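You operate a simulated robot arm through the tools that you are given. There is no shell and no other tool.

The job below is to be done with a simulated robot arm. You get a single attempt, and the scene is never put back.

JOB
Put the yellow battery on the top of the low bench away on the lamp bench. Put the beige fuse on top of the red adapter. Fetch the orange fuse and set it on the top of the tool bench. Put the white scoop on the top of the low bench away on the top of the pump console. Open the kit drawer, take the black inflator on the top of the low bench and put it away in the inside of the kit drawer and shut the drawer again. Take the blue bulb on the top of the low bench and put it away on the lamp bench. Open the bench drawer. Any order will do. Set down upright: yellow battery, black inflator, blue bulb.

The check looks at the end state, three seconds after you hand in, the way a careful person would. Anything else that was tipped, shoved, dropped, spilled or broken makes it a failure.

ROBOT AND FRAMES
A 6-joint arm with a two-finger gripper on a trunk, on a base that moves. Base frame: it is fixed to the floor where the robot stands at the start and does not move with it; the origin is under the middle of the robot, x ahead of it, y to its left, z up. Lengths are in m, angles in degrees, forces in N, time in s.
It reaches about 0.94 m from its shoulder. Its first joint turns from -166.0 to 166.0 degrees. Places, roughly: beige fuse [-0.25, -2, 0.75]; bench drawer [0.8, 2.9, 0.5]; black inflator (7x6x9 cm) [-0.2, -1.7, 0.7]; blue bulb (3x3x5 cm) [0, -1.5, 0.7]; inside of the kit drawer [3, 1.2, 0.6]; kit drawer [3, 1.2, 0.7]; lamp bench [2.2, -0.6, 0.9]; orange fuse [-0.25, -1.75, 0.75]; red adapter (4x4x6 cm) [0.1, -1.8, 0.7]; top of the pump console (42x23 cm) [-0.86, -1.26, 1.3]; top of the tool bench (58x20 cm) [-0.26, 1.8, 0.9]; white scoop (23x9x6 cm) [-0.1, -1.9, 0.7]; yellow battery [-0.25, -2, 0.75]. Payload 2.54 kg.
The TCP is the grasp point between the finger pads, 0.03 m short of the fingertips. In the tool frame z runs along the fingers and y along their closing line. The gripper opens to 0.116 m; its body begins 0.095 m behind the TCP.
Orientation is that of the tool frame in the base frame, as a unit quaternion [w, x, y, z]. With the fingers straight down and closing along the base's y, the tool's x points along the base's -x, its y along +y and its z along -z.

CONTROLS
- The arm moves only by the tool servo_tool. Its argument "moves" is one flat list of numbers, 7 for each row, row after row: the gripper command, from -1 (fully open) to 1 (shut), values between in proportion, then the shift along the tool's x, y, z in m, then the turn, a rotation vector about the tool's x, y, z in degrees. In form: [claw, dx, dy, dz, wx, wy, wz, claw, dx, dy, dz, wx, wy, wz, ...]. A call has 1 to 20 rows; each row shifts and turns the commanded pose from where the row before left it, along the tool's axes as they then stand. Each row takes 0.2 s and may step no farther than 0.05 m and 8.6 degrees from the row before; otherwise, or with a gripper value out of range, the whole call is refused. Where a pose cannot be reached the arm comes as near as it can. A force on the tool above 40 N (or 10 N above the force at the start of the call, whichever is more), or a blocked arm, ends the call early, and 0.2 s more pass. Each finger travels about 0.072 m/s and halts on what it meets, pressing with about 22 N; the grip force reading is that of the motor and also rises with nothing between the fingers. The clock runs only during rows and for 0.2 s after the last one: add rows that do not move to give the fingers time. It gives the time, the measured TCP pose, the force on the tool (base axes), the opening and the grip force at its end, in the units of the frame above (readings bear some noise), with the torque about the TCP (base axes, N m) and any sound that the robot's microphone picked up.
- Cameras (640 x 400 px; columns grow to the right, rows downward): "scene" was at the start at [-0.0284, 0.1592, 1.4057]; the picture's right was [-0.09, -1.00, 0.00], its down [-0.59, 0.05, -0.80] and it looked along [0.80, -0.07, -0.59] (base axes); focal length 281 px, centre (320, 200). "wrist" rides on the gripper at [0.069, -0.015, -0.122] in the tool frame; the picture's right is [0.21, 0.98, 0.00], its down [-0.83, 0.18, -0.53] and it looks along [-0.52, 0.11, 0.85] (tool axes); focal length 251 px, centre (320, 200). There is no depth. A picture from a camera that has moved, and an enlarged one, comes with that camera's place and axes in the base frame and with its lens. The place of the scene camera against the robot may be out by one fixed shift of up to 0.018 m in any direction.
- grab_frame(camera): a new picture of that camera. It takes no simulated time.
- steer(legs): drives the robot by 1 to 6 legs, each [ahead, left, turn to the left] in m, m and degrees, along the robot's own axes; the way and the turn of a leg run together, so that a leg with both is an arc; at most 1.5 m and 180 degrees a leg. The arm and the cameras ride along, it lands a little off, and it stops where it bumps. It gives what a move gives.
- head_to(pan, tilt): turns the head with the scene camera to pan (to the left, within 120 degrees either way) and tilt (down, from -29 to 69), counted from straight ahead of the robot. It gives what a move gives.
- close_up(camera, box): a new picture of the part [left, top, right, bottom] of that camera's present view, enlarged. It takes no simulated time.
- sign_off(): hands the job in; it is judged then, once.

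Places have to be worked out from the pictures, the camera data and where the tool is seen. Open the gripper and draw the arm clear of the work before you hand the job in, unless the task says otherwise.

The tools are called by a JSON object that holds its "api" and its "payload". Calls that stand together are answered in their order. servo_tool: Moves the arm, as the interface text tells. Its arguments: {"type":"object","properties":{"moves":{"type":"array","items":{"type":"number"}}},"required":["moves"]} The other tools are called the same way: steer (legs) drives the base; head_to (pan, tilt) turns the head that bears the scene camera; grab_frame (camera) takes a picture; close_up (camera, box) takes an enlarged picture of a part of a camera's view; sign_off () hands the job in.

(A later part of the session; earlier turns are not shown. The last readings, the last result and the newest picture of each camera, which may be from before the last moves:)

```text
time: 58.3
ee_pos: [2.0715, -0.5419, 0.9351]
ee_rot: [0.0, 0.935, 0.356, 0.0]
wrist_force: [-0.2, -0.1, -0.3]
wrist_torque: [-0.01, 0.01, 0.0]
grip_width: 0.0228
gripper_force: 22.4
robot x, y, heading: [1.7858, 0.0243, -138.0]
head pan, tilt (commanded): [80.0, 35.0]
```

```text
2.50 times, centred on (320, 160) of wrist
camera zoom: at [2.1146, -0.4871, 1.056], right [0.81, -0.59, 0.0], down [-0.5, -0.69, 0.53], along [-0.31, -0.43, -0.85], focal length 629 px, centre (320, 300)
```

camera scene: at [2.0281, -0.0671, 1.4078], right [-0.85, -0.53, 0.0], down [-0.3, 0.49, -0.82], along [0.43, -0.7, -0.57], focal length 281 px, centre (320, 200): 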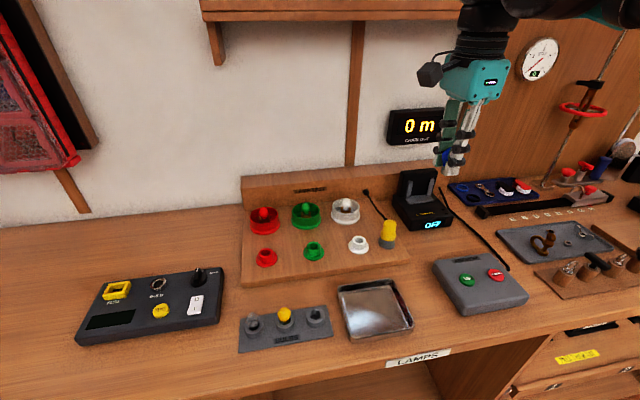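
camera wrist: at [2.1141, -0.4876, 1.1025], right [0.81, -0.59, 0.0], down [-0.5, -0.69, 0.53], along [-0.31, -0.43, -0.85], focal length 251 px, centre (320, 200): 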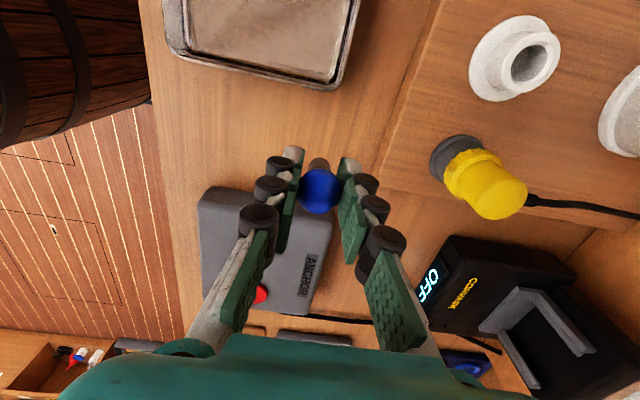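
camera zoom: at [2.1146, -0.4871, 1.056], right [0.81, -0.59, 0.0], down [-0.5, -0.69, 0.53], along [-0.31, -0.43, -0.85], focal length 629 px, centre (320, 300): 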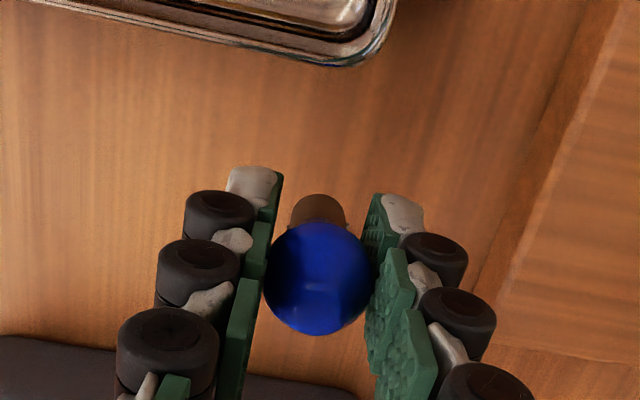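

No contact yet; triangulating the bench's front edge from two wrist views suggests the top is near z=0.876. I continue lowering in small steps.

{"api": "servo_tool", "payload": {"moves": [1, 0, 0, 0.004, 0, 0, 0, 1, 0, 0, 0.004, 0, 0, 0, 1, 0, 0, 0, 0, 0, 0]}}

{"api": "servo_tool", "payload": {"moves": [1, 0, 0, 0.003, 0, 0, 0, 1, 0, 0, 0.003, 0, 0, 0, 1, 0, 0, 0, 0, 0, 0]}}

{"api": "close_up", "payload": {"camera": "wrist", "box": [220, 80, 420, 240]}}

```text
time: 59.1
ee_pos: [2.0712, -0.5431, 0.9271]
ee_rot: [0.0, 0.935, 0.356, 0.0]
wrist_force: [-0.3, -0.4, 0.0]
wrist_torque: [-0.02, 0.0, 0.01]
grip_width: 0.0228
gripper_force: 22.5
robot x, y, heading: [1.7881, 0.0224, -138.4]
head pan, tilt (commanded): [80.0, 35.0]
```

```text
time: 59.9
ee_pos: [2.0715, -0.5436, 0.9207]
ee_rot: [0.0, 0.935, 0.356, 0.0]
wrist_force: [0.8, -0.4, -0.3]
wrist_torque: [0.02, 0.02, -0.02]
grip_width: 0.023
gripper_force: 21.8
robot x, y, heading: [1.7861, 0.0227, -138.2]
head pan, tilt (commanded): [80.0, 35.0]
```

```text
2.50 times, centred on (320, 160) of wrist
camera zoom: at [2.1141, -0.4871, 1.042], right [0.81, -0.59, 0.0], down [-0.5, -0.69, 0.53], along [-0.31, -0.43, -0.85], focal length 629 px, centre (320, 300)
```

zoom: 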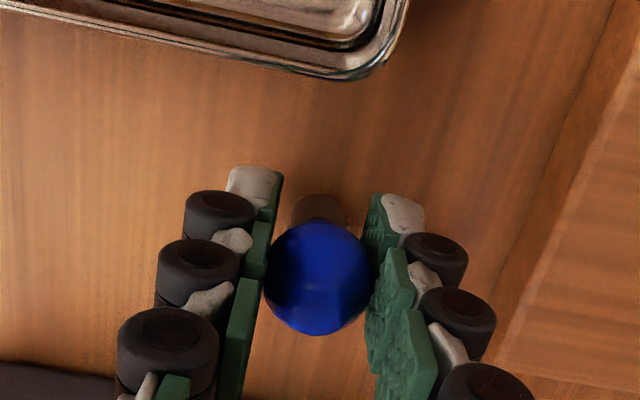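

Shadows are getting closer, contact should be near. Continue with 2–3 mm steps.

{"api": "servo_tool", "payload": {"moves": [1, 0, 0, 0.002, 0, 0, 0, 1, 0, 0, 0.002, 0, 0, 0, 1, 0, 0, 0, 0, 0, 0]}}

{"api": "servo_tool", "payload": {"moves": [1, 0, 0, 0.002, 0, 0, 0, 1, 0, 0, 0, 0, 0, 0]}}

{"api": "servo_tool", "payload": {"moves": [1, 0, 0, 0.002, 0, 0, 0, 1, 0, 0, 0, 0, 0, 0]}}

```text
time: 60.7
ee_pos: [2.0725, -0.5434, 0.9165]
ee_rot: [0.0, 0.935, 0.356, 0.0]
wrist_force: [-1.0, -1.4, 10.3]
wrist_torque: [-0.07, 0.03, 0.0]
grip_width: 0.0231
gripper_force: 22.0
robot x, y, heading: [1.7846, 0.026, -138.1]
head pan, tilt (commanded): [80.0, 35.0]
```

```text
time: 61.3
ee_pos: [2.071, -0.5431, 0.9136]
ee_rot: [0.0, 0.935, 0.355, 0.0]
wrist_force: [0.3, 0.2, 4.4]
wrist_torque: [0.02, 0.02, -0.04]
grip_width: 0.0235
gripper_force: 22.4
robot x, y, heading: [1.7879, 0.0254, -138.2]
head pan, tilt (commanded): [80.0, 35.0]
```

```text
time: 61.9
ee_pos: [2.0719, -0.5433, 0.9128]
ee_rot: [0.001, 0.935, 0.356, -0.001]
wrist_force: [0.0, 1.4, 6.7]
wrist_torque: [0.01, -0.08, 0.02]
grip_width: 0.023
gripper_force: 21.3
robot x, y, heading: [1.7902, 0.0237, -138.2]
head pan, tilt (commanded): [80.0, 35.0]
```

Contact felt (about 10 N), so the bench top is near z=0.88 and the bulb stands on it. I open the fingers moderately and look.

{"api": "servo_tool", "payload": {"moves": [0.5, 0, 0, 0, 0, 0, 0, 0.4, 0, 0, 0, 0, 0, 0, 0.2, 0, 0, 0, 0, 0, 0, 0.1, 0, 0, 0, 0, 0, 0, 0.1, 0, 0, 0, 0, 0, 0]}}

{"api": "close_up", "payload": {"camera": "wrist", "box": [200, 80, 440, 240]}}

```text
time: 63.1
ee_pos: [2.072, -0.5437, 0.9125]
ee_rot: [0.0, 0.935, 0.355, 0.0]
wrist_force: [-0.5, 0.5, -0.6]
wrist_torque: [-0.02, 0.01, 0.03]
grip_width: 0.0522
gripper_force: 0.0
robot x, y, heading: [1.7851, 0.0225, -138.3]
head pan, tilt (commanded): [80.0, 35.0]
```

```text
2.50 times, centred on (320, 160) of wrist
camera zoom: at [2.1141, -0.4871, 1.0338], right [0.81, -0.59, 0.0], down [-0.5, -0.69, 0.53], along [-0.31, -0.43, -0.85], focal length 629 px, centre (320, 300)
```

zoom: 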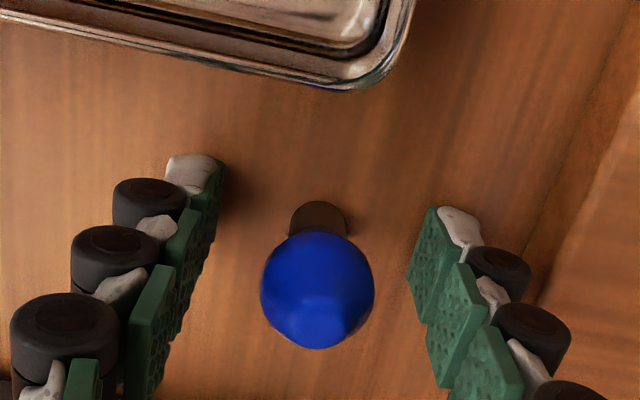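

The bulb stands free. I raise straight up and look at it.

{"api": "servo_tool", "payload": {"moves": [0.1, 0, 0, -0.02, 0, 0, 0, 0.1, 0, 0, -0.04, 0, 0, 0, 0.1, 0, 0, -0.05, 0, 0, 0, 0.1, 0, 0, -0.05, 0, 0, 0, 0.1, 0, 0, -0.05, 0, 0, 0, 0.1, 0, 0, -0.05, 0, 0, 0, 0, 0, 0, -0.03, 0, 0, 0]}}

{"api": "grab_frame", "payload": {"camera": "wrist"}}

{"api": "close_up", "payload": {"camera": "scene", "box": [300, 150, 540, 350]}}

```text
time: 64.7
ee_pos: [2.0719, -0.5461, 1.2045]
ee_rot: [-0.001, 0.935, 0.355, 0.001]
wrist_force: [0.3, -0.2, 0.4]
wrist_torque: [0.02, -0.01, -0.01]
grip_width: 0.0579
gripper_force: 0.0
robot x, y, heading: [1.7909, 0.0276, -138.2]
head pan, tilt (commanded): [80.0, 35.0]
```

```text
taken
camera wrist: at [2.1147, -0.4887, 1.3255], right [0.81, -0.59, 0.0], down [-0.5, -0.69, 0.53], along [-0.31, -0.43, -0.85], focal length 251 px, centre (320, 200)
```

wrist: 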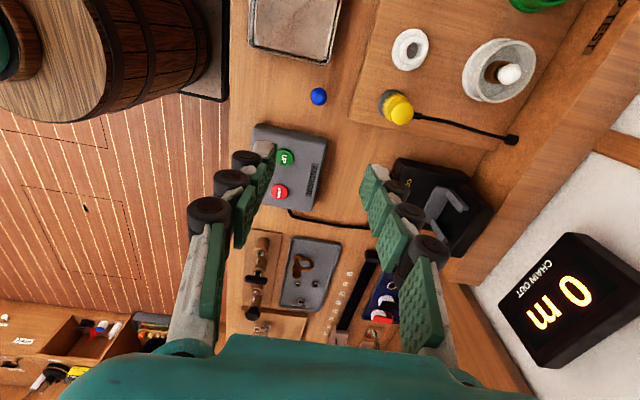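

```text
2.00 times, centred on (420, 250) of scene
camera zoom: at [2.0281, -0.0672, 1.4078], right [-0.85, -0.53, 0.0], down [-0.3, 0.49, -0.82], along [0.43, -0.7, -0.57], focal length 562 px, centre (120, 100)
```

zoom: 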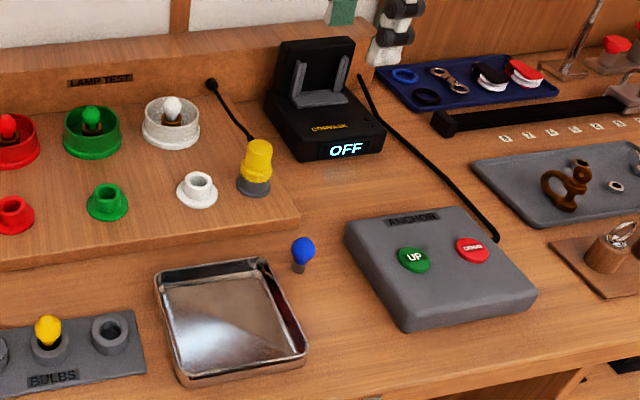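

The bulb stands upright on the lamp bench. I retrace the arm to the front and drive back to the low bench.

{"api": "servo_tool", "payload": {"moves": [-1, -0.035, -0.029, 0, 0, 0, 0, -1, -0.035, -0.029, 0, 0, 0, 0, -1, -0.035, -0.029, 0, 0, 0, 0, -1, -0.035, -0.029, 0, 0, 0, 0, -1, -0.035, -0.029, 0, 0, 0, 0, -1, -0.035, -0.029, 0, 0, 0, 0, -1, -0.035, -0.029, 0, 0, 0, 0, -1, -0.035, -0.029, 0, 0, 0, 0, -1, -0.035, -0.029, 0, 0, 0, 0, -1, -0.035, -0.029, 0, 0, 0, 0, -1, -0.035, -0.029, 0, 0, 0, 0, -1, -0.035, -0.029, 0, 0, 0, 0, -1, 0, -0.044, 0, 0, 0, 0, -1, 0, -0.044, 0, 0, 0, 0, -1, 0, -0.044, 0, 0, 0, 0, -1, 0, -0.044, 0, 0, 0, 0, -1, 0, -0.044, 0, 0, 0, 0, -1, 0, -0.044, 0, 0, 0, 0, -1, 0, -0.044, 0, 0, 0, 0, -1, 0, -0.044, 0, 0, 0, 0]}}

{"api": "steer", "payload": {"legs": [[0.9, 0.02, 0], [0.85, 0.01, 0]]}}

{"api": "head_to", "payload": {"pan": 0, "tilt": 55}}

{"api": "grab_frame", "payload": {"camera": "scene"}}

```text
time: 68.9
ee_pos: [1.2937, -0.3007, 1.2045]
ee_rot: [0.0, 0.934, 0.356, 0.0]
wrist_force: [1.1, -0.4, 0.9]
wrist_torque: [-0.01, 0.03, 0.0]
grip_width: 0.1159
gripper_force: 0.0
robot x, y, heading: [1.7856, 0.0232, -138.2]
head pan, tilt (commanded): [80.0, 35.0]
```

```text
time: 77.7
ee_pos: [0.0145, -1.4898, 1.2024]
ee_rot: [0.0, 0.934, 0.357, 0.001]
wrist_force: [0.5, 0.7, -0.8]
wrist_torque: [-0.02, 0.0, 0.0]
grip_width: 0.1159
gripper_force: 0.0
robot x, y, heading: [0.5072, -1.1652, -138.1]
head pan, tilt (commanded): [80.0, 35.0]
```

```text
time: 79.2
ee_pos: [0.014, -1.4893, 1.204]
ee_rot: [-0.001, 0.934, 0.357, 0.0]
wrist_force: [0.3, -0.3, 0.5]
wrist_torque: [-0.02, 0.02, -0.03]
grip_width: 0.116
gripper_force: 0.1
robot x, y, heading: [0.5038, -1.1654, -138.1]
head pan, tilt (commanded): [0.0, 55.0]
```

```text
taken
camera scene: at [0.6483, -1.2266, 1.3796], right [-0.67, 0.74, 0.0], down [0.61, 0.55, -0.57], along [-0.43, -0.38, -0.82], focal length 281 px, centre (320, 200)
```

scene: 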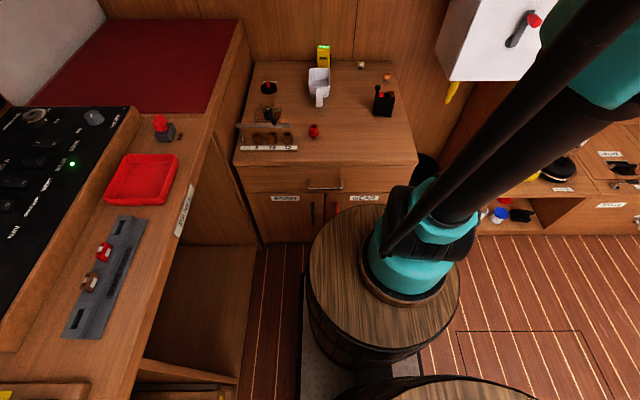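

I nudge 5 cm ahead to the earlier standing place, then test how far the arm reaches over the bench towards the fuses with fingers straight down.

{"api": "steer", "payload": {"legs": [[0.055, 0, -0.2]]}}

{"api": "servo_tool", "payload": {"moves": [-1, -0.02, 0.01, 0.04, 0, 0, 0, -1, -0.02, 0.01, 0.04, 0, 0, 0, -1, -0.02, 0.01, 0.04, 0, 0, 0, -1, -0.02, 0.01, 0.04, 0, 0, 0, -1, -0.04, 0.01, 0, 0, 0, 0, -1, -0.04, 0.01, 0, 0, 0, 0, -1, -0.04, 0, 0, 0, 0, 0, -1, -0.04, 0, 0, 0, 0, 0, -1, -0.04, 0, 0, 0, 0, 0, -1, 0, 0, 0, 0, 0, 0]}}

{"api": "grab_frame", "payload": {"camera": "wrist"}}

```text
time: 80.2
ee_pos: [-0.0264, -1.5247, 1.2032]
ee_rot: [0.0, 0.934, 0.356, -0.001]
wrist_force: [-0.1, -0.7, -0.2]
wrist_torque: [-0.01, 0.02, 0.0]
grip_width: 0.1162
gripper_force: 0.1
robot x, y, heading: [0.4661, -1.2004, -138.3]
head pan, tilt (commanded): [0.0, 55.0]
```

```text
time: 82.4
ee_pos: [-0.1981, -1.7577, 1.0445]
ee_rot: [0.0, 0.934, 0.356, 0.0]
wrist_force: [0.7, -0.1, 0.7]
wrist_torque: [-0.03, -0.01, 0.03]
grip_width: 0.1156
gripper_force: 0.1
robot x, y, heading: [0.4659, -1.1988, -138.4]
head pan, tilt (commanded): [0.0, 55.0]
```

```text
taken
camera wrist: at [-0.1553, -1.7005, 1.1655], right [0.81, -0.59, 0.0], down [-0.5, -0.69, 0.53], along [-0.31, -0.43, -0.85], focal length 251 px, centre (320, 200)
```

wrist: 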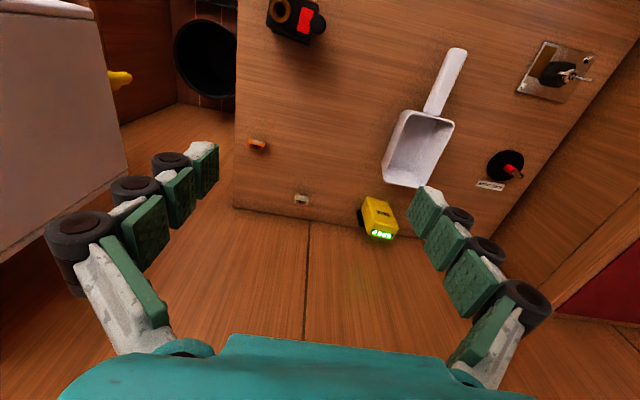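

All remaining items are in view. I zoom in on the fuses and scoop/battery to judge their shapes and orientations.

{"api": "close_up", "payload": {"camera": "wrist", "box": [230, 120, 340, 220]}}

{"api": "close_up", "payload": {"camera": "wrist", "box": [330, 30, 530, 250]}}

{"api": "close_up", "payload": {"camera": "scene", "box": [230, 30, 430, 160]}}

```text
4.00 times, centred on (285, 170) of wrist
camera zoom: at [-0.1553, -1.7005, 1.1655], right [0.81, -0.59, 0.0], down [-0.5, -0.69, 0.53], along [-0.31, -0.43, -0.85], focal length 1006 px, centre (460, 320)
```

zoom: 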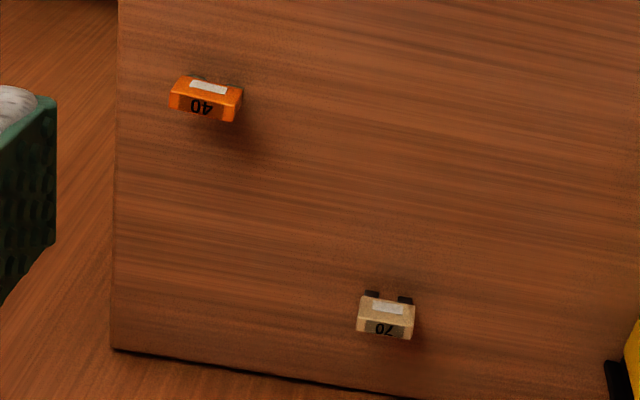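

```text
1.82 times, centred on (430, 140) of wrist
camera zoom: at [-0.1553, -1.7005, 1.1655], right [0.81, -0.59, 0.0], down [-0.5, -0.69, 0.53], along [-0.31, -0.43, -0.85], focal length 457 px, centre (120, 309)
```

zoom: 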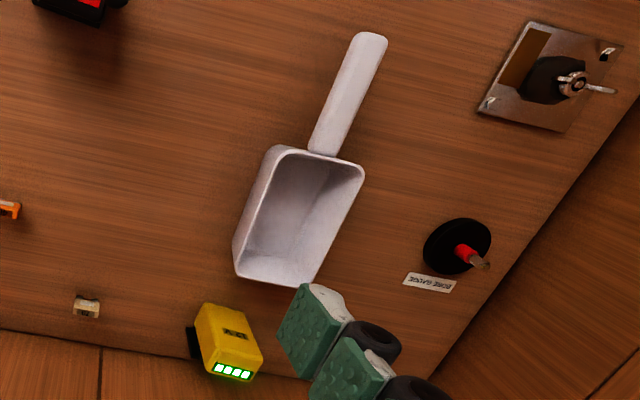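

```text
3.08 times, centred on (330, 95) of scene
camera zoom: at [0.6068, -1.264, 1.3796], right [-0.67, 0.75, 0.0], down [0.61, 0.55, -0.57], along [-0.43, -0.38, -0.82], focal length 864 px, centre (289, 523)
```

zoom: 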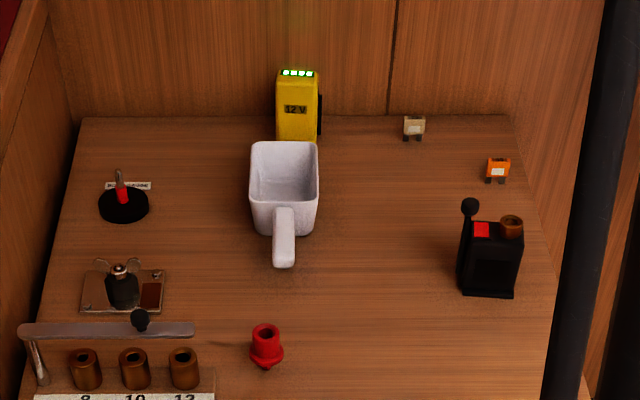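

The fuses are blade fuses about 3 cm wide standing on their prongs, adapter top is a ring about 3 cm wide. To reach the rear I tilt the fingers 25° towards the wall, align with the beige fuse, and hover near it.

{"api": "servo_tool", "payload": {"moves": [-0.2, 0, 0, 0, 0, 0, -6, -0.2, 0, 0, 0, 0, -8.4, 0, -0.2, 0, 0, 0, 0, -8.4, 0, -0.2, 0, 0, 0, 0, -8.2, 0, -0.2, -0.0109, -0.0022, 0.0388, 0, 0, 0, -0.2, -0.0109, -0.0022, 0.0388, 0, 0, 0, -0.2, -0.0109, -0.0022, 0.0388, 0, 0, 0, -0.2, -0.0109, -0.0022, 0.0388, 0, 0, 0, -0.2, -0.0109, -0.0022, 0.0388, 0, 0, 0, -0.2, -0.0109, -0.0022, 0.0388, 0, 0, 0, -0.2, 0, 0, 0, 0, 0, 0]}}

{"api": "grab_frame", "payload": {"camera": "wrist"}}

{"api": "grab_frame", "payload": {"camera": "scene"}}

```text
time: 84.8
ee_pos: [-0.313, -1.8646, 0.8591]
ee_rot: [0.087, 0.893, 0.394, -0.199]
wrist_force: [0.2, -0.4, 0.4]
wrist_torque: [-0.05, 0.03, -0.02]
grip_width: 0.0696
gripper_force: 0.0
robot x, y, heading: [0.4676, -1.2025, -138.5]
head pan, tilt (commanded): [0.0, 55.0]
```

```text
taken
camera wrist: at [-0.246, -1.7707, 0.9407], right [0.85, -0.51, -0.09], down [-0.22, -0.51, 0.83], along [-0.47, -0.69, -0.55], focal length 251 px, centre (320, 200)
```

wrist: 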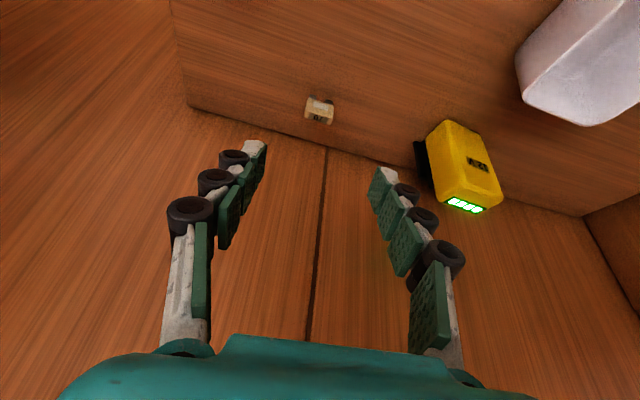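

```text
taken
camera scene: at [0.6067, -1.2641, 1.3796], right [-0.67, 0.75, 0.0], down [0.61, 0.55, -0.57], along [-0.43, -0.38, -0.82], focal length 281 px, centre (320, 200)
```

scene: 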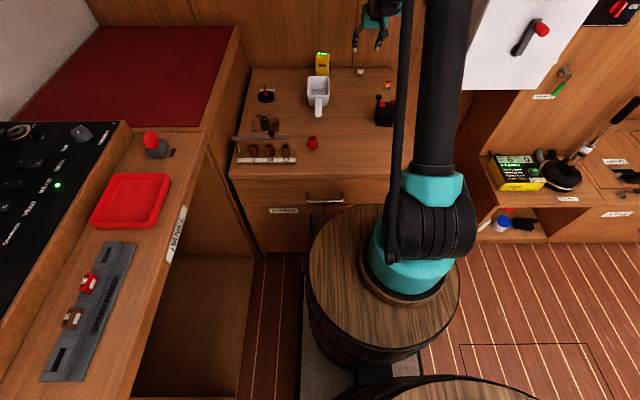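

The fuse lies on the approach line. I move most of the way down along the tool axis and check alignment.

{"api": "servo_tool", "payload": {"moves": [-0.2, 0.003, -0.0012, 0.03, 0, 0, 0, -0.2, 0.003, -0.0012, 0.03, 0, 0, 0, -0.2, 0.002, -0.0012, 0.03, 0, 0, 0, -0.2, 0, 0, 0, 0, 0, 0]}}

{"api": "grab_frame", "payload": {"camera": "wrist"}}

```text
time: 85.8
ee_pos: [-0.3353, -1.8837, 0.7752]
ee_rot: [0.088, 0.893, 0.395, -0.198]
wrist_force: [1.1, 0.4, -0.1]
wrist_torque: [-0.02, 0.01, -0.01]
grip_width: 0.0697
gripper_force: 0.1
robot x, y, heading: [0.4671, -1.2017, -138.4]
head pan, tilt (commanded): [0.0, 55.0]
```

```text
taken
camera wrist: at [-0.2693, -1.7903, 0.8563], right [0.85, -0.51, -0.09], down [-0.22, -0.51, 0.83], along [-0.47, -0.69, -0.55], focal length 251 px, centre (320, 200)
```

wrist: 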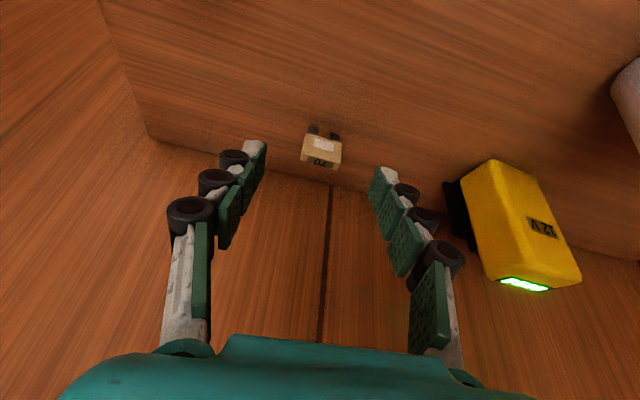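

The fuse is centred between the fingers. I descend the last 4 cm and look once more before closing.

{"api": "servo_tool", "payload": {"moves": [-0.2, -0.0008, 0, 0.02, 0, 0, 0, -0.2, -0.0009, 0, 0.0195, 0, 0, 0, -0.2, 0, 0, 0, 0, 0, 0]}}

{"api": "close_up", "payload": {"camera": "wrist", "box": [200, 100, 440, 250]}}

```text
time: 86.6
ee_pos: [-0.3481, -1.8988, 0.7416]
ee_rot: [0.088, 0.893, 0.394, -0.198]
wrist_force: [0.8, 0.0, 1.0]
wrist_torque: [0.01, -0.05, -0.02]
grip_width: 0.0695
gripper_force: 0.0
robot x, y, heading: [0.4668, -1.2021, -138.3]
head pan, tilt (commanded): [0.0, 55.0]
```

```text
2.67 times, centred on (320, 175) of wrist
camera zoom: at [-0.2818, -1.8037, 0.8209], right [0.85, -0.51, -0.09], down [-0.22, -0.51, 0.83], along [-0.47, -0.69, -0.55], focal length 670 px, centre (320, 267)
```

zoom: 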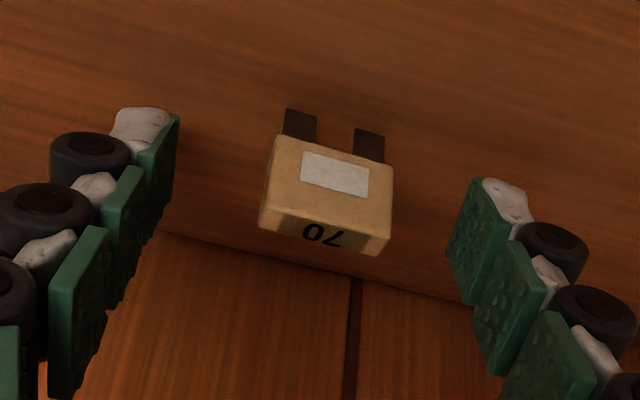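

The fuse body sits right between the finger tips. I close the gripper.

{"api": "servo_tool", "payload": {"moves": [1, 0, 0, 0, 0, 0, 0, 1, 0, 0, 0, 0, 0, 0, 1, 0, 0, 0, 0, 0, 0, 1, 0, 0, 0, 0, 0, 0]}}

{"api": "close_up", "payload": {"camera": "wrist", "box": [200, 100, 440, 250]}}

```text
time: 87.6
ee_pos: [-0.3481, -1.899, 0.7406]
ee_rot: [0.087, 0.893, 0.395, -0.198]
wrist_force: [-0.1, 0.9, -0.4]
wrist_torque: [0.01, 0.02, 0.03]
grip_width: 0.0271
gripper_force: 22.3
robot x, y, heading: [0.4641, -1.1996, -138.5]
head pan, tilt (commanded): [0.0, 55.0]
```

```text
2.67 times, centred on (320, 175) of wrist
camera zoom: at [-0.2818, -1.8037, 0.8212], right [0.85, -0.51, -0.09], down [-0.22, -0.51, 0.83], along [-0.47, -0.69, -0.55], focal length 670 px, centre (320, 267)
```

zoom: 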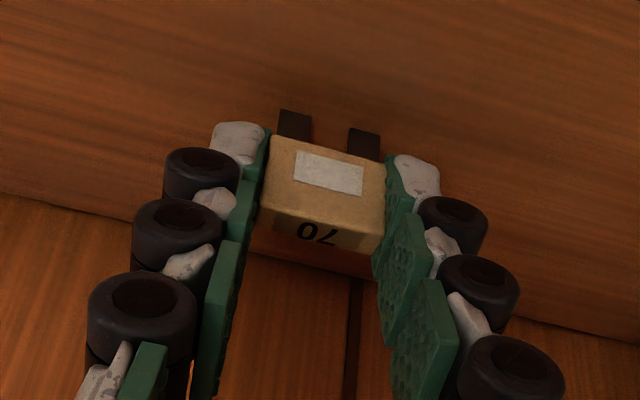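

The fuse is held (27 mm). I lift it straight up 15 cm, then carry it over towards the red adapter.

{"api": "servo_tool", "payload": {"moves": [1, -0.0085, 0, -0.0181, 0, 0, 0, 1, -0.017, 0, -0.0362, 0, 0, 0, 1, -0.019, 0, -0.041, 0, 0, 0, 1, -0.019, 0, -0.0405, 0, 0, 0, 1, 0.0345, 0.0216, -0.0162, 0, 0, 0, 1, 0.0345, 0.0216, -0.0162, 0, 0, 0, 1, 0.0345, 0.0216, -0.0162, 0, 0, 0, 1, 0.0345, 0.0216, -0.0162, 0, 0, 0, 1, 0.0345, 0.0216, -0.0162, 0, 0, 0, 1, 0.0345, 0.0216, -0.0162, 0, 0, 0, 1, 0.0345, 0.0216, -0.0162, 0, 0, 0, 1, 0.0345, 0.0216, -0.0162, 0, 0, 0, 1, 0.0345, 0.0216, -0.0162, 0, 0, 0, 1, 0.0345, 0.0216, -0.0162, 0, 0, 0, 1, 0.034, 0.0215, -0.0162, 0, 0, 0, 1, 0, 0, 0, 0, 0, 0]}}

{"api": "grab_frame", "payload": {"camera": "wrist"}}

{"api": "grab_frame", "payload": {"camera": "scene"}}

```text
time: 91.0
ee_pos: [0.1083, -1.748, 0.8909]
ee_rot: [0.087, 0.893, 0.395, -0.198]
wrist_force: [-0.4, -0.3, -0.6]
wrist_torque: [0.0, -0.04, 0.0]
grip_width: 0.0272
gripper_force: 22.2
robot x, y, heading: [0.4653, -1.2015, -138.1]
head pan, tilt (commanded): [0.0, 55.0]
```

```text
taken
camera wrist: at [0.1748, -1.6532, 0.9715], right [0.85, -0.51, -0.09], down [-0.22, -0.51, 0.83], along [-0.47, -0.69, -0.55], focal length 251 px, centre (320, 200)
```

wrist: 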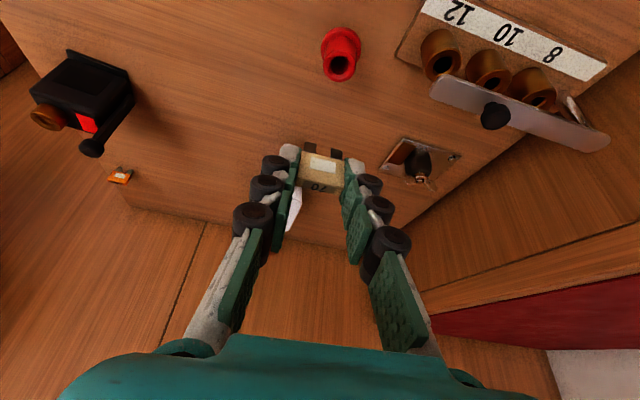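

```text
taken
camera scene: at [0.6067, -1.2641, 1.3796], right [-0.67, 0.75, 0.0], down [0.61, 0.55, -0.57], along [-0.43, -0.38, -0.82], focal length 281 px, centre (320, 200)
```

scene: 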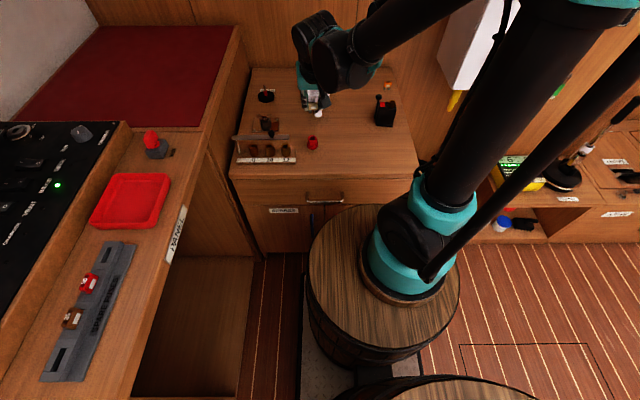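

I zoom on the adapter in the wrist view to compute its top centre.

{"api": "close_up", "payload": {"camera": "wrist", "box": [260, 10, 420, 210]}}

```text
2.00 times, centred on (340, 110) of wrist
camera zoom: at [0.1748, -1.6532, 0.9715], right [0.85, -0.51, -0.09], down [-0.22, -0.51, 0.83], along [-0.47, -0.69, -0.55], focal length 503 px, centre (280, 380)
```

zoom: 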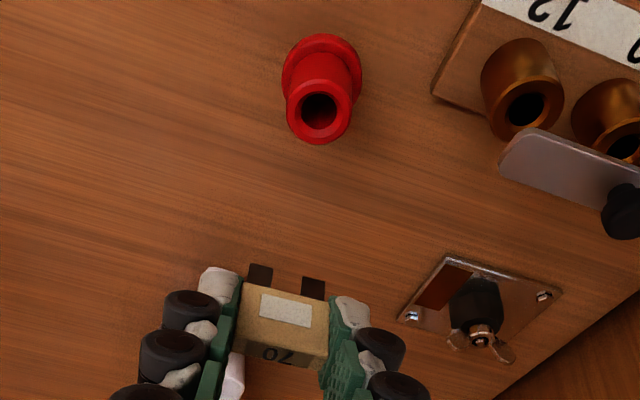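

The adapter's ring (≈28 mm outer, 16 mm hole) is computed at about (0.111, -1.752, 0.755). I lower to have the prongs ~1.5 cm above it and check alignment again.

{"api": "servo_tool", "payload": {"moves": [1, 0.0115, 0.0012, 0.0208, 0, 0, 0, 1, 0.0115, 0.0012, 0.0208, 0, 0, 0, 1, 0.0115, 0.0013, 0.0207, 0, 0, 0, 1, 0, 0, 0, 0, 0, 0]}}

{"api": "close_up", "payload": {"camera": "wrist", "box": [220, 60, 420, 210]}}

{"api": "close_up", "payload": {"camera": "scene", "box": [260, 70, 380, 170]}}

```text
time: 92.0
ee_pos: [0.1142, -1.7458, 0.8204]
ee_rot: [0.087, 0.893, 0.395, -0.198]
wrist_force: [1.1, 0.0, -0.5]
wrist_torque: [-0.01, 0.0, 0.02]
grip_width: 0.0274
gripper_force: 21.9
robot x, y, heading: [0.4672, -1.2003, -138.2]
head pan, tilt (commanded): [0.0, 55.0]
```

```text
2.67 times, centred on (320, 135) of wrist
camera zoom: at [0.1805, -1.6526, 0.9007], right [0.85, -0.51, -0.09], down [-0.22, -0.51, 0.83], along [-0.47, -0.69, -0.55], focal length 670 px, centre (320, 373)
```

zoom: 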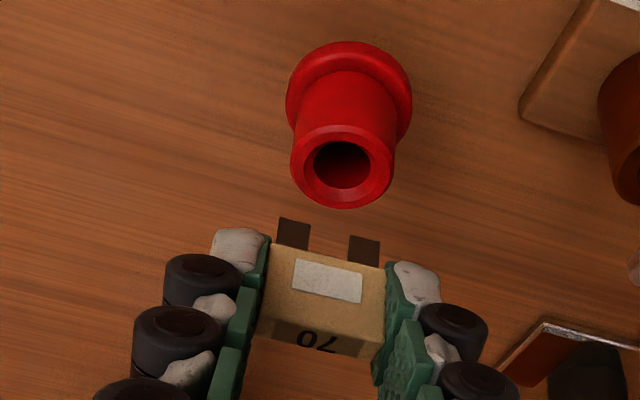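

```text
4.00 times, centred on (320, 120) of scene
camera zoom: at [0.6067, -1.2642, 1.3796], right [-0.67, 0.75, 0.0], down [0.61, 0.55, -0.57], along [-0.43, -0.38, -0.82], focal length 1124 px, centre (320, 520)
```

zoom: 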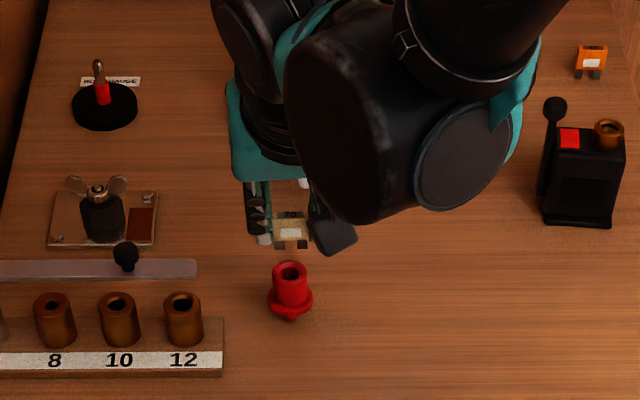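

Triangulated from two wrist views: ring top centre (0.1096, -1.7546, 0.750). I shift ~4 mm sideways and lower to about 1 cm above the ring.

{"api": "servo_tool", "payload": {"moves": [1, 0.004, 0.0015, 0.006, 0, 0, 0, 1, 0.004, 0.0015, 0.0057, 0, 0, 0, 1, 0, 0, 0, 0, 0, 0]}}

{"api": "close_up", "payload": {"camera": "wrist", "box": [220, 60, 420, 210]}}

{"api": "close_up", "payload": {"camera": "scene", "box": [280, 100, 350, 160]}}

```text
time: 92.8
ee_pos: [0.1175, -1.7458, 0.8065]
ee_rot: [0.087, 0.893, 0.395, -0.198]
wrist_force: [0.2, 0.0, 0.0]
wrist_torque: [0.02, 0.01, 0.02]
grip_width: 0.0273
gripper_force: 22.5
robot x, y, heading: [0.4665, -1.1985, -138.2]
head pan, tilt (commanded): [0.0, 55.0]
```

```text
2.67 times, centred on (320, 135) of wrist
camera zoom: at [0.1847, -1.6528, 0.887], right [0.85, -0.51, -0.09], down [-0.22, -0.51, 0.83], along [-0.47, -0.69, -0.55], focal length 670 px, centre (320, 373)
```

zoom: 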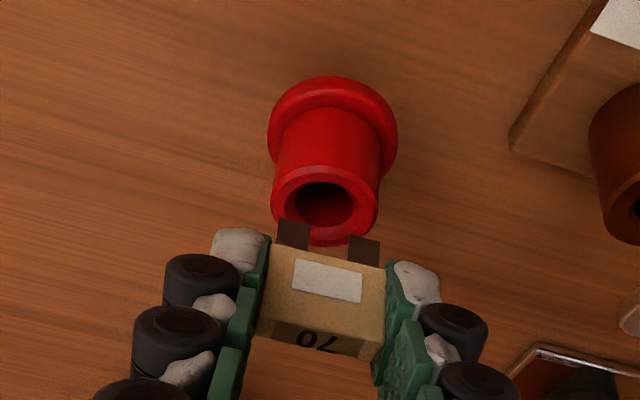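

```text
6.67 times, centred on (315, 130) of scene
camera zoom: at [0.6067, -1.2641, 1.3796], right [-0.67, 0.75, 0.0], down [0.61, 0.55, -0.57], along [-0.43, -0.38, -0.82], focal length 1873 px, centre (353, 667)
```

zoom: 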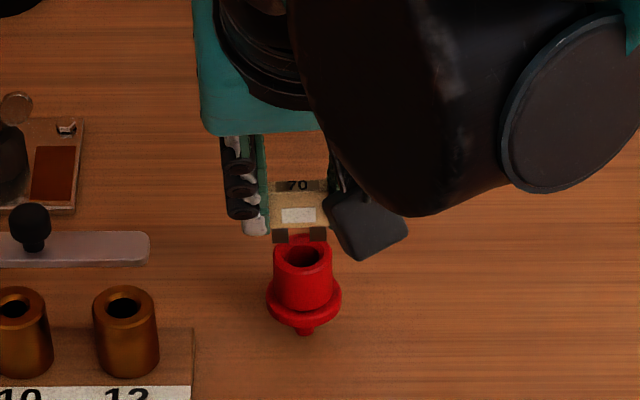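

Alignment looks right within about 1 mm; I correct 1.2 mm sideways and lower slowly till contact.

{"api": "servo_tool", "payload": {"moves": [1, 0.0017, -0.0012, 0.0036, 0, 0, 0, 1, 0.0017, 0, 0.0036, 0, 0, 0, 1, 0, 0, 0, 0, 0, 0]}}

{"api": "close_up", "payload": {"camera": "wrist", "box": [220, 60, 420, 210]}}

{"api": "close_up", "payload": {"camera": "scene", "box": [280, 100, 350, 160]}}

```text
time: 93.6
ee_pos: [0.1171, -1.7469, 0.7988]
ee_rot: [0.087, 0.893, 0.394, -0.198]
wrist_force: [-0.2, 0.0, 0.4]
wrist_torque: [-0.02, -0.01, 0.0]
grip_width: 0.0275
gripper_force: 22.4
robot x, y, heading: [0.4684, -1.2004, -138.3]
head pan, tilt (commanded): [0.0, 55.0]
```

```text
2.67 times, centred on (320, 135) of wrist
camera zoom: at [0.1843, -1.652, 0.8791], right [0.85, -0.51, -0.09], down [-0.22, -0.51, 0.83], along [-0.47, -0.69, -0.55], focal length 670 px, centre (320, 373)
```

zoom: 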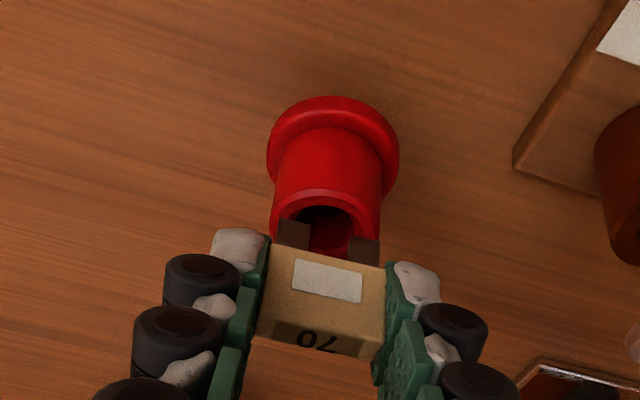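

```text
6.67 times, centred on (315, 130) of scene
camera zoom: at [0.6067, -1.2641, 1.3796], right [-0.67, 0.75, 0.0], down [0.61, 0.55, -0.57], along [-0.43, -0.38, -0.82], focal length 1873 px, centre (353, 667)
```

zoom: 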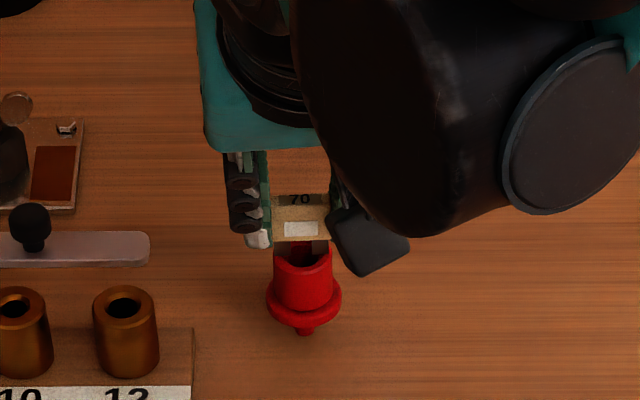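

Prongs straddle the hole as wanted. I lower by 1 mm steps until I feel contact.

{"api": "servo_tool", "payload": {"moves": [1, 0.0006, 0, 0.0014, 0, 0, 0, 1, 0, 0, 0, 0, 0, 0]}}

{"api": "servo_tool", "payload": {"moves": [1, 0.0006, 0, 0.0014, 0, 0, 0, 1, 0, 0, 0, 0, 0, 0]}}

```text
time: 94.2
ee_pos: [0.1179, -1.7463, 0.7966]
ee_rot: [0.088, 0.893, 0.395, -0.198]
wrist_force: [0.1, 0.1, -0.6]
wrist_torque: [0.01, 0.01, -0.01]
grip_width: 0.0273
gripper_force: 22.4
robot x, y, heading: [0.466, -1.1987, -138.3]
head pan, tilt (commanded): [0.0, 55.0]
```

```text
time: 94.8
ee_pos: [0.1179, -1.7461, 0.7957]
ee_rot: [0.087, 0.893, 0.394, -0.198]
wrist_force: [-0.9, 0.2, -1.1]
wrist_torque: [-0.03, 0.01, 0.01]
grip_width: 0.0269
gripper_force: 22.1
robot x, y, heading: [0.4654, -1.1995, -138.3]
head pan, tilt (commanded): [0.0, 55.0]
```

{"api": "servo_tool", "payload": {"moves": [1, 0.0005, 0, 0.001, 0, 0, 0, 1, 0, 0, 0, 0, 0, 0]}}

{"api": "close_up", "payload": {"camera": "wrist", "box": [260, 90, 380, 190]}}

{"api": "close_up", "payload": {"camera": "scene", "box": [290, 110, 340, 150]}}

```text
time: 95.4
ee_pos: [0.1181, -1.7459, 0.7938]
ee_rot: [0.087, 0.893, 0.394, -0.198]
wrist_force: [-0.2, -0.4, 0.0]
wrist_torque: [0.0, -0.04, 0.02]
grip_width: 0.0273
gripper_force: 21.7
robot x, y, heading: [0.4669, -1.2041, -138.6]
head pan, tilt (commanded): [0.0, 55.0]
```

```text
4.00 times, centred on (320, 140) of wrist
camera zoom: at [0.1841, -1.6522, 0.875], right [0.85, -0.51, -0.09], down [-0.22, -0.51, 0.83], along [-0.47, -0.69, -0.55], focal length 1006 px, centre (320, 440)
```

zoom: 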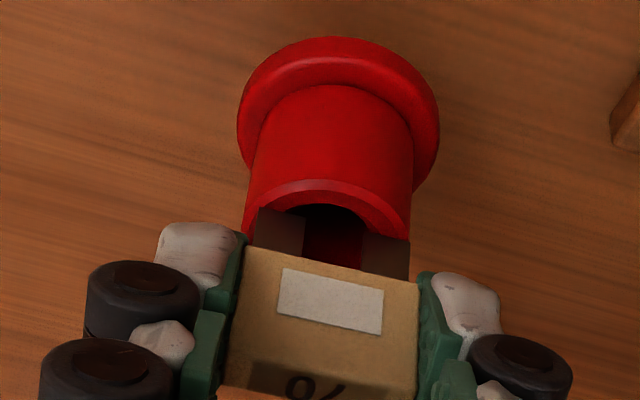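

```text
10.00 times, centred on (315, 130) of scene
camera zoom: at [0.6067, -1.2641, 1.3796], right [-0.67, 0.75, 0.0], down [0.61, 0.55, -0.57], along [-0.43, -0.38, -0.82], focal length 2809 px, centre (370, 900)
```

zoom: 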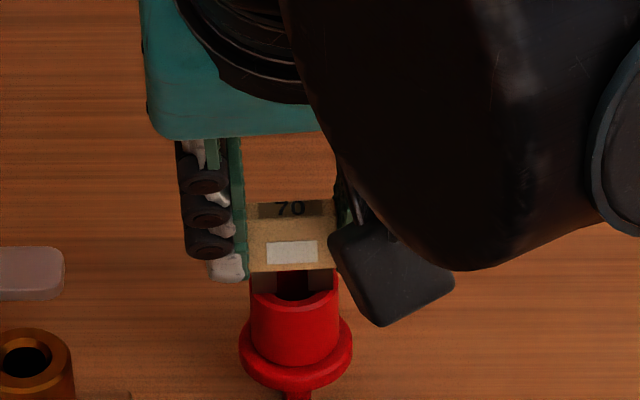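

Very near contact; prong centre is within ~2 mm of the ring centre. I apply a 1 mm correction and continue down by 1 mm steps.

{"api": "servo_tool", "payload": {"moves": [1, -0.0005, -0.001, 0.0015, 0, 0, 0, 1, 0, 0, 0, 0, 0, 0]}}

{"api": "servo_tool", "payload": {"moves": [1, 0.0005, 0, 0.001, 0, 0, 0, 1, 0, 0, 0, 0, 0, 0]}}

{"api": "servo_tool", "payload": {"moves": [1, 0.0005, 0, 0.001, 0, 0, 0, 1, 0, 0, 0, 0, 0, 0]}}

```text
time: 96.0
ee_pos: [0.117, -1.7451, 0.7928]
ee_rot: [0.087, 0.893, 0.394, -0.198]
wrist_force: [2.4, 1.2, 15.7]
wrist_torque: [-0.08, -0.03, 0.01]
grip_width: 0.0273
gripper_force: 22.2
robot x, y, heading: [0.4652, -1.2025, -138.5]
head pan, tilt (commanded): [0.0, 55.0]
```

```text
time: 96.6
ee_pos: [0.1165, -1.7462, 0.7934]
ee_rot: [0.088, 0.893, 0.395, -0.198]
wrist_force: [1.7, 1.6, 16.0]
wrist_torque: [-0.07, 0.0, -0.02]
grip_width: 0.0272
gripper_force: 22.2
robot x, y, heading: [0.4644, -1.1971, -138.5]
head pan, tilt (commanded): [0.0, 55.0]
```

```text
time: 97.2
ee_pos: [0.1157, -1.7462, 0.7906]
ee_rot: [0.088, 0.893, 0.395, -0.198]
wrist_force: [1.0, 2.0, 15.5]
wrist_torque: [-0.03, -0.01, -0.01]
grip_width: 0.0273
gripper_force: 22.0
robot x, y, heading: [0.4648, -1.2012, -138.4]
head pan, tilt (commanded): [0.0, 55.0]
```

Contact felt (≈15 N). I check the picture before easing off and opening.

{"api": "close_up", "payload": {"camera": "wrist", "box": [260, 90, 380, 190]}}

{"api": "close_up", "payload": {"camera": "scene", "box": [290, 110, 340, 150]}}

```text
4.00 times, centred on (320, 140) of wrist
camera zoom: at [0.183, -1.6519, 0.8719], right [0.85, -0.51, -0.09], down [-0.22, -0.51, 0.83], along [-0.47, -0.69, -0.55], focal length 1006 px, centre (320, 440)
```

zoom: 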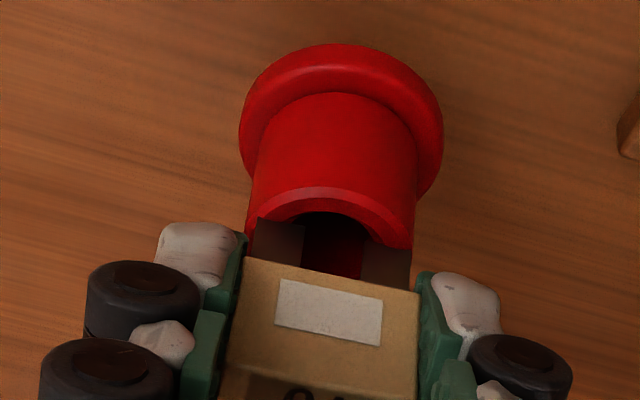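

```text
10.00 times, centred on (315, 130) of scene
camera zoom: at [0.607, -1.2637, 1.3796], right [-0.67, 0.75, 0.0], down [0.61, 0.55, -0.57], along [-0.43, -0.38, -0.82], focal length 2809 px, centre (370, 900)
```

zoom: 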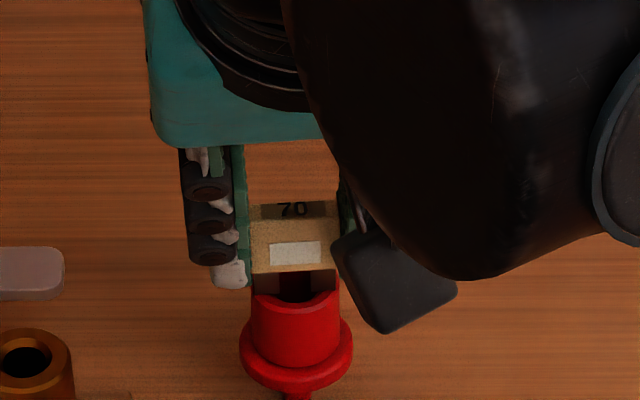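

The fuse is on the ring with the prongs on both sides of the hole. I ease up 1.5 mm and open slowly.

{"api": "servo_tool", "payload": {"moves": [1, -0.0006, 0, -0.0014, 0, 0, 0, 0.52, 0, 0, 0, 0, 0, 0, 0.48, 0, 0, 0, 0, 0, 0, 0.4, 0, 0, 0, 0, 0, 0, 0.3, 0, 0, 0, 0, 0, 0, 0.2, 0, 0, 0, 0, 0, 0, 0.2, 0, 0, 0, 0, 0, 0]}}

{"api": "close_up", "payload": {"camera": "wrist", "box": [260, 90, 380, 190]}}

{"api": "close_up", "payload": {"camera": "scene", "box": [290, 110, 340, 150]}}

```text
time: 98.8
ee_pos: [0.1156, -1.7449, 0.7919]
ee_rot: [0.087, 0.893, 0.394, -0.198]
wrist_force: [0.2, -0.2, 0.4]
wrist_torque: [0.0, 0.05, -0.01]
grip_width: 0.0465
gripper_force: 0.1
robot x, y, heading: [0.4704, -1.2016, -138.4]
head pan, tilt (commanded): [0.0, 55.0]
```

```text
4.00 times, centred on (320, 140) of wrist
camera zoom: at [0.1829, -1.652, 0.8732], right [0.85, -0.51, -0.09], down [-0.22, -0.51, 0.83], along [-0.47, -0.69, -0.55], focal length 1006 px, centre (320, 440)
```

zoom: 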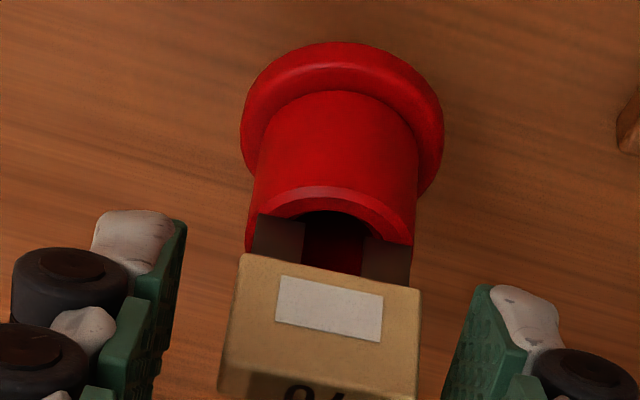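

```text
10.00 times, centred on (315, 130) of scene
camera zoom: at [0.6067, -1.2641, 1.3796], right [-0.67, 0.75, 0.0], down [0.61, 0.55, -0.57], along [-0.43, -0.38, -0.82], focal length 2809 px, centre (370, 900)
```

zoom: 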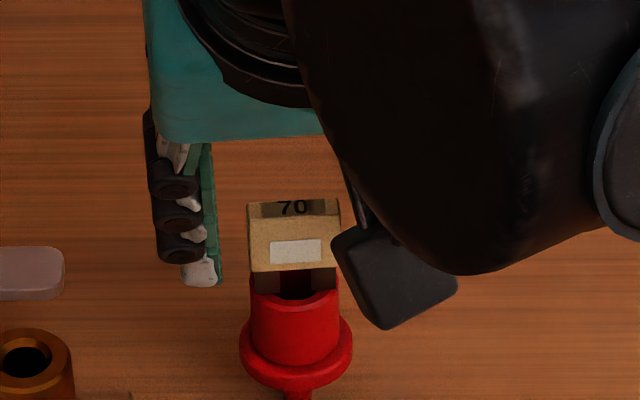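

The fuse stays put on the adapter. I withdraw along the fingers and look.

{"api": "servo_tool", "payload": {"moves": [0.2, 0, 0, -0.02, 0, 0, 0, 0.2, 0, 0, -0.03, 0, 0, 0, 0.2, 0, 0, -0.05, 0, 0, 0, 0.2, -0.02, 0, -0.045, 0, 0, 0, 0.2, -0.02, 0, -0.045, 0, 0, 0, 0.2, 0, 0, 0, 0, 0, 0]}}

{"api": "grab_frame", "payload": {"camera": "wrist"}}

{"api": "close_up", "payload": {"camera": "scene", "box": [230, 50, 420, 170]}}

```text
time: 100.2
ee_pos: [0.1452, -1.7143, 0.982]
ee_rot: [0.088, 0.893, 0.395, -0.198]
wrist_force: [-0.5, -0.3, 0.5]
wrist_torque: [0.02, -0.01, 0.02]
grip_width: 0.0464
gripper_force: 0.0
robot x, y, heading: [0.4627, -1.1982, -138.3]
head pan, tilt (commanded): [0.0, 55.0]
```

```text
taken
camera wrist: at [0.2121, -1.6188, 1.0631], right [0.85, -0.51, -0.09], down [-0.22, -0.51, 0.83], along [-0.47, -0.69, -0.55], focal length 251 px, centre (320, 200)
```

wrist: 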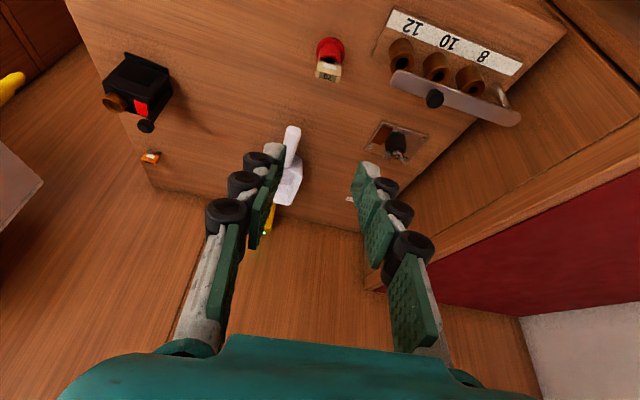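

```text
3.33 times, centred on (325, 110) of scene
camera zoom: at [0.6067, -1.2641, 1.3796], right [-0.67, 0.75, 0.0], down [0.61, 0.55, -0.57], along [-0.43, -0.38, -0.82], focal length 936 px, centre (303, 500)
```

zoom: 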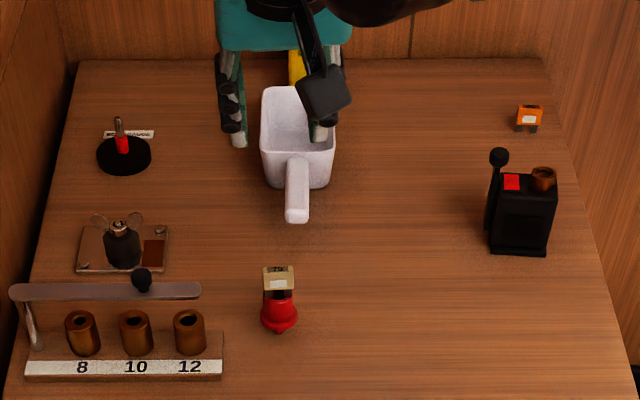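

Beige fuse done. Next the scoop: I look at the pump console (to my right) to plan where it can go and how to reach it.

{"api": "head_to", "payload": {"pan": -50, "tilt": 10}}

{"api": "grab_frame", "payload": {"camera": "scene"}}

{"api": "head_to", "payload": {"pan": -60, "tilt": 50}}

{"api": "grab_frame", "payload": {"camera": "scene"}}

```text
time: 101.3
ee_pos: [0.1447, -1.712, 0.9825]
ee_rot: [0.087, 0.893, 0.394, -0.198]
wrist_force: [0.4, -0.1, -0.3]
wrist_torque: [-0.01, 0.0, 0.01]
grip_width: 0.0462
gripper_force: 0.0
robot x, y, heading: [0.466, -1.1976, -138.0]
head pan, tilt (commanded): [-50.0, 10.0]
```

```text
taken
camera scene: at [0.5685, -1.2028, 1.4479], right [0.14, 0.99, 0.0], down [0.17, -0.02, -0.98], along [-0.97, 0.14, -0.17], focal length 281 px, centre (320, 200)
```

scene: 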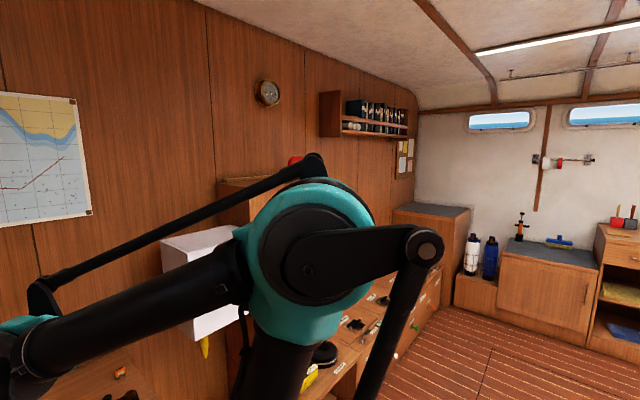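

```text
time: 102.4
ee_pos: [0.1459, -1.7123, 0.9817]
ee_rot: [0.087, 0.893, 0.395, -0.197]
wrist_force: [-0.6, -0.7, 0.4]
wrist_torque: [-0.02, 0.0, 0.02]
grip_width: 0.0464
gripper_force: 0.0
robot x, y, heading: [0.4681, -1.1995, -138.5]
head pan, tilt (commanded): [-60.0, 50.0]
```

```text
taken
camera scene: at [0.5873, -1.192, 1.3862], right [0.31, 0.95, 0.0], down [0.73, -0.24, -0.64], along [-0.61, 0.2, -0.77], focal length 281 px, centre (320, 200)
```

scene: 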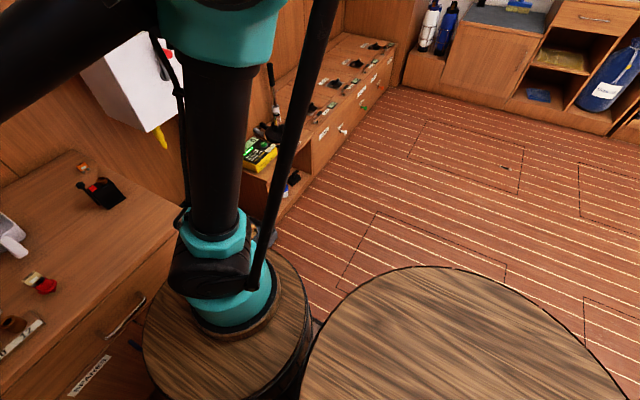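

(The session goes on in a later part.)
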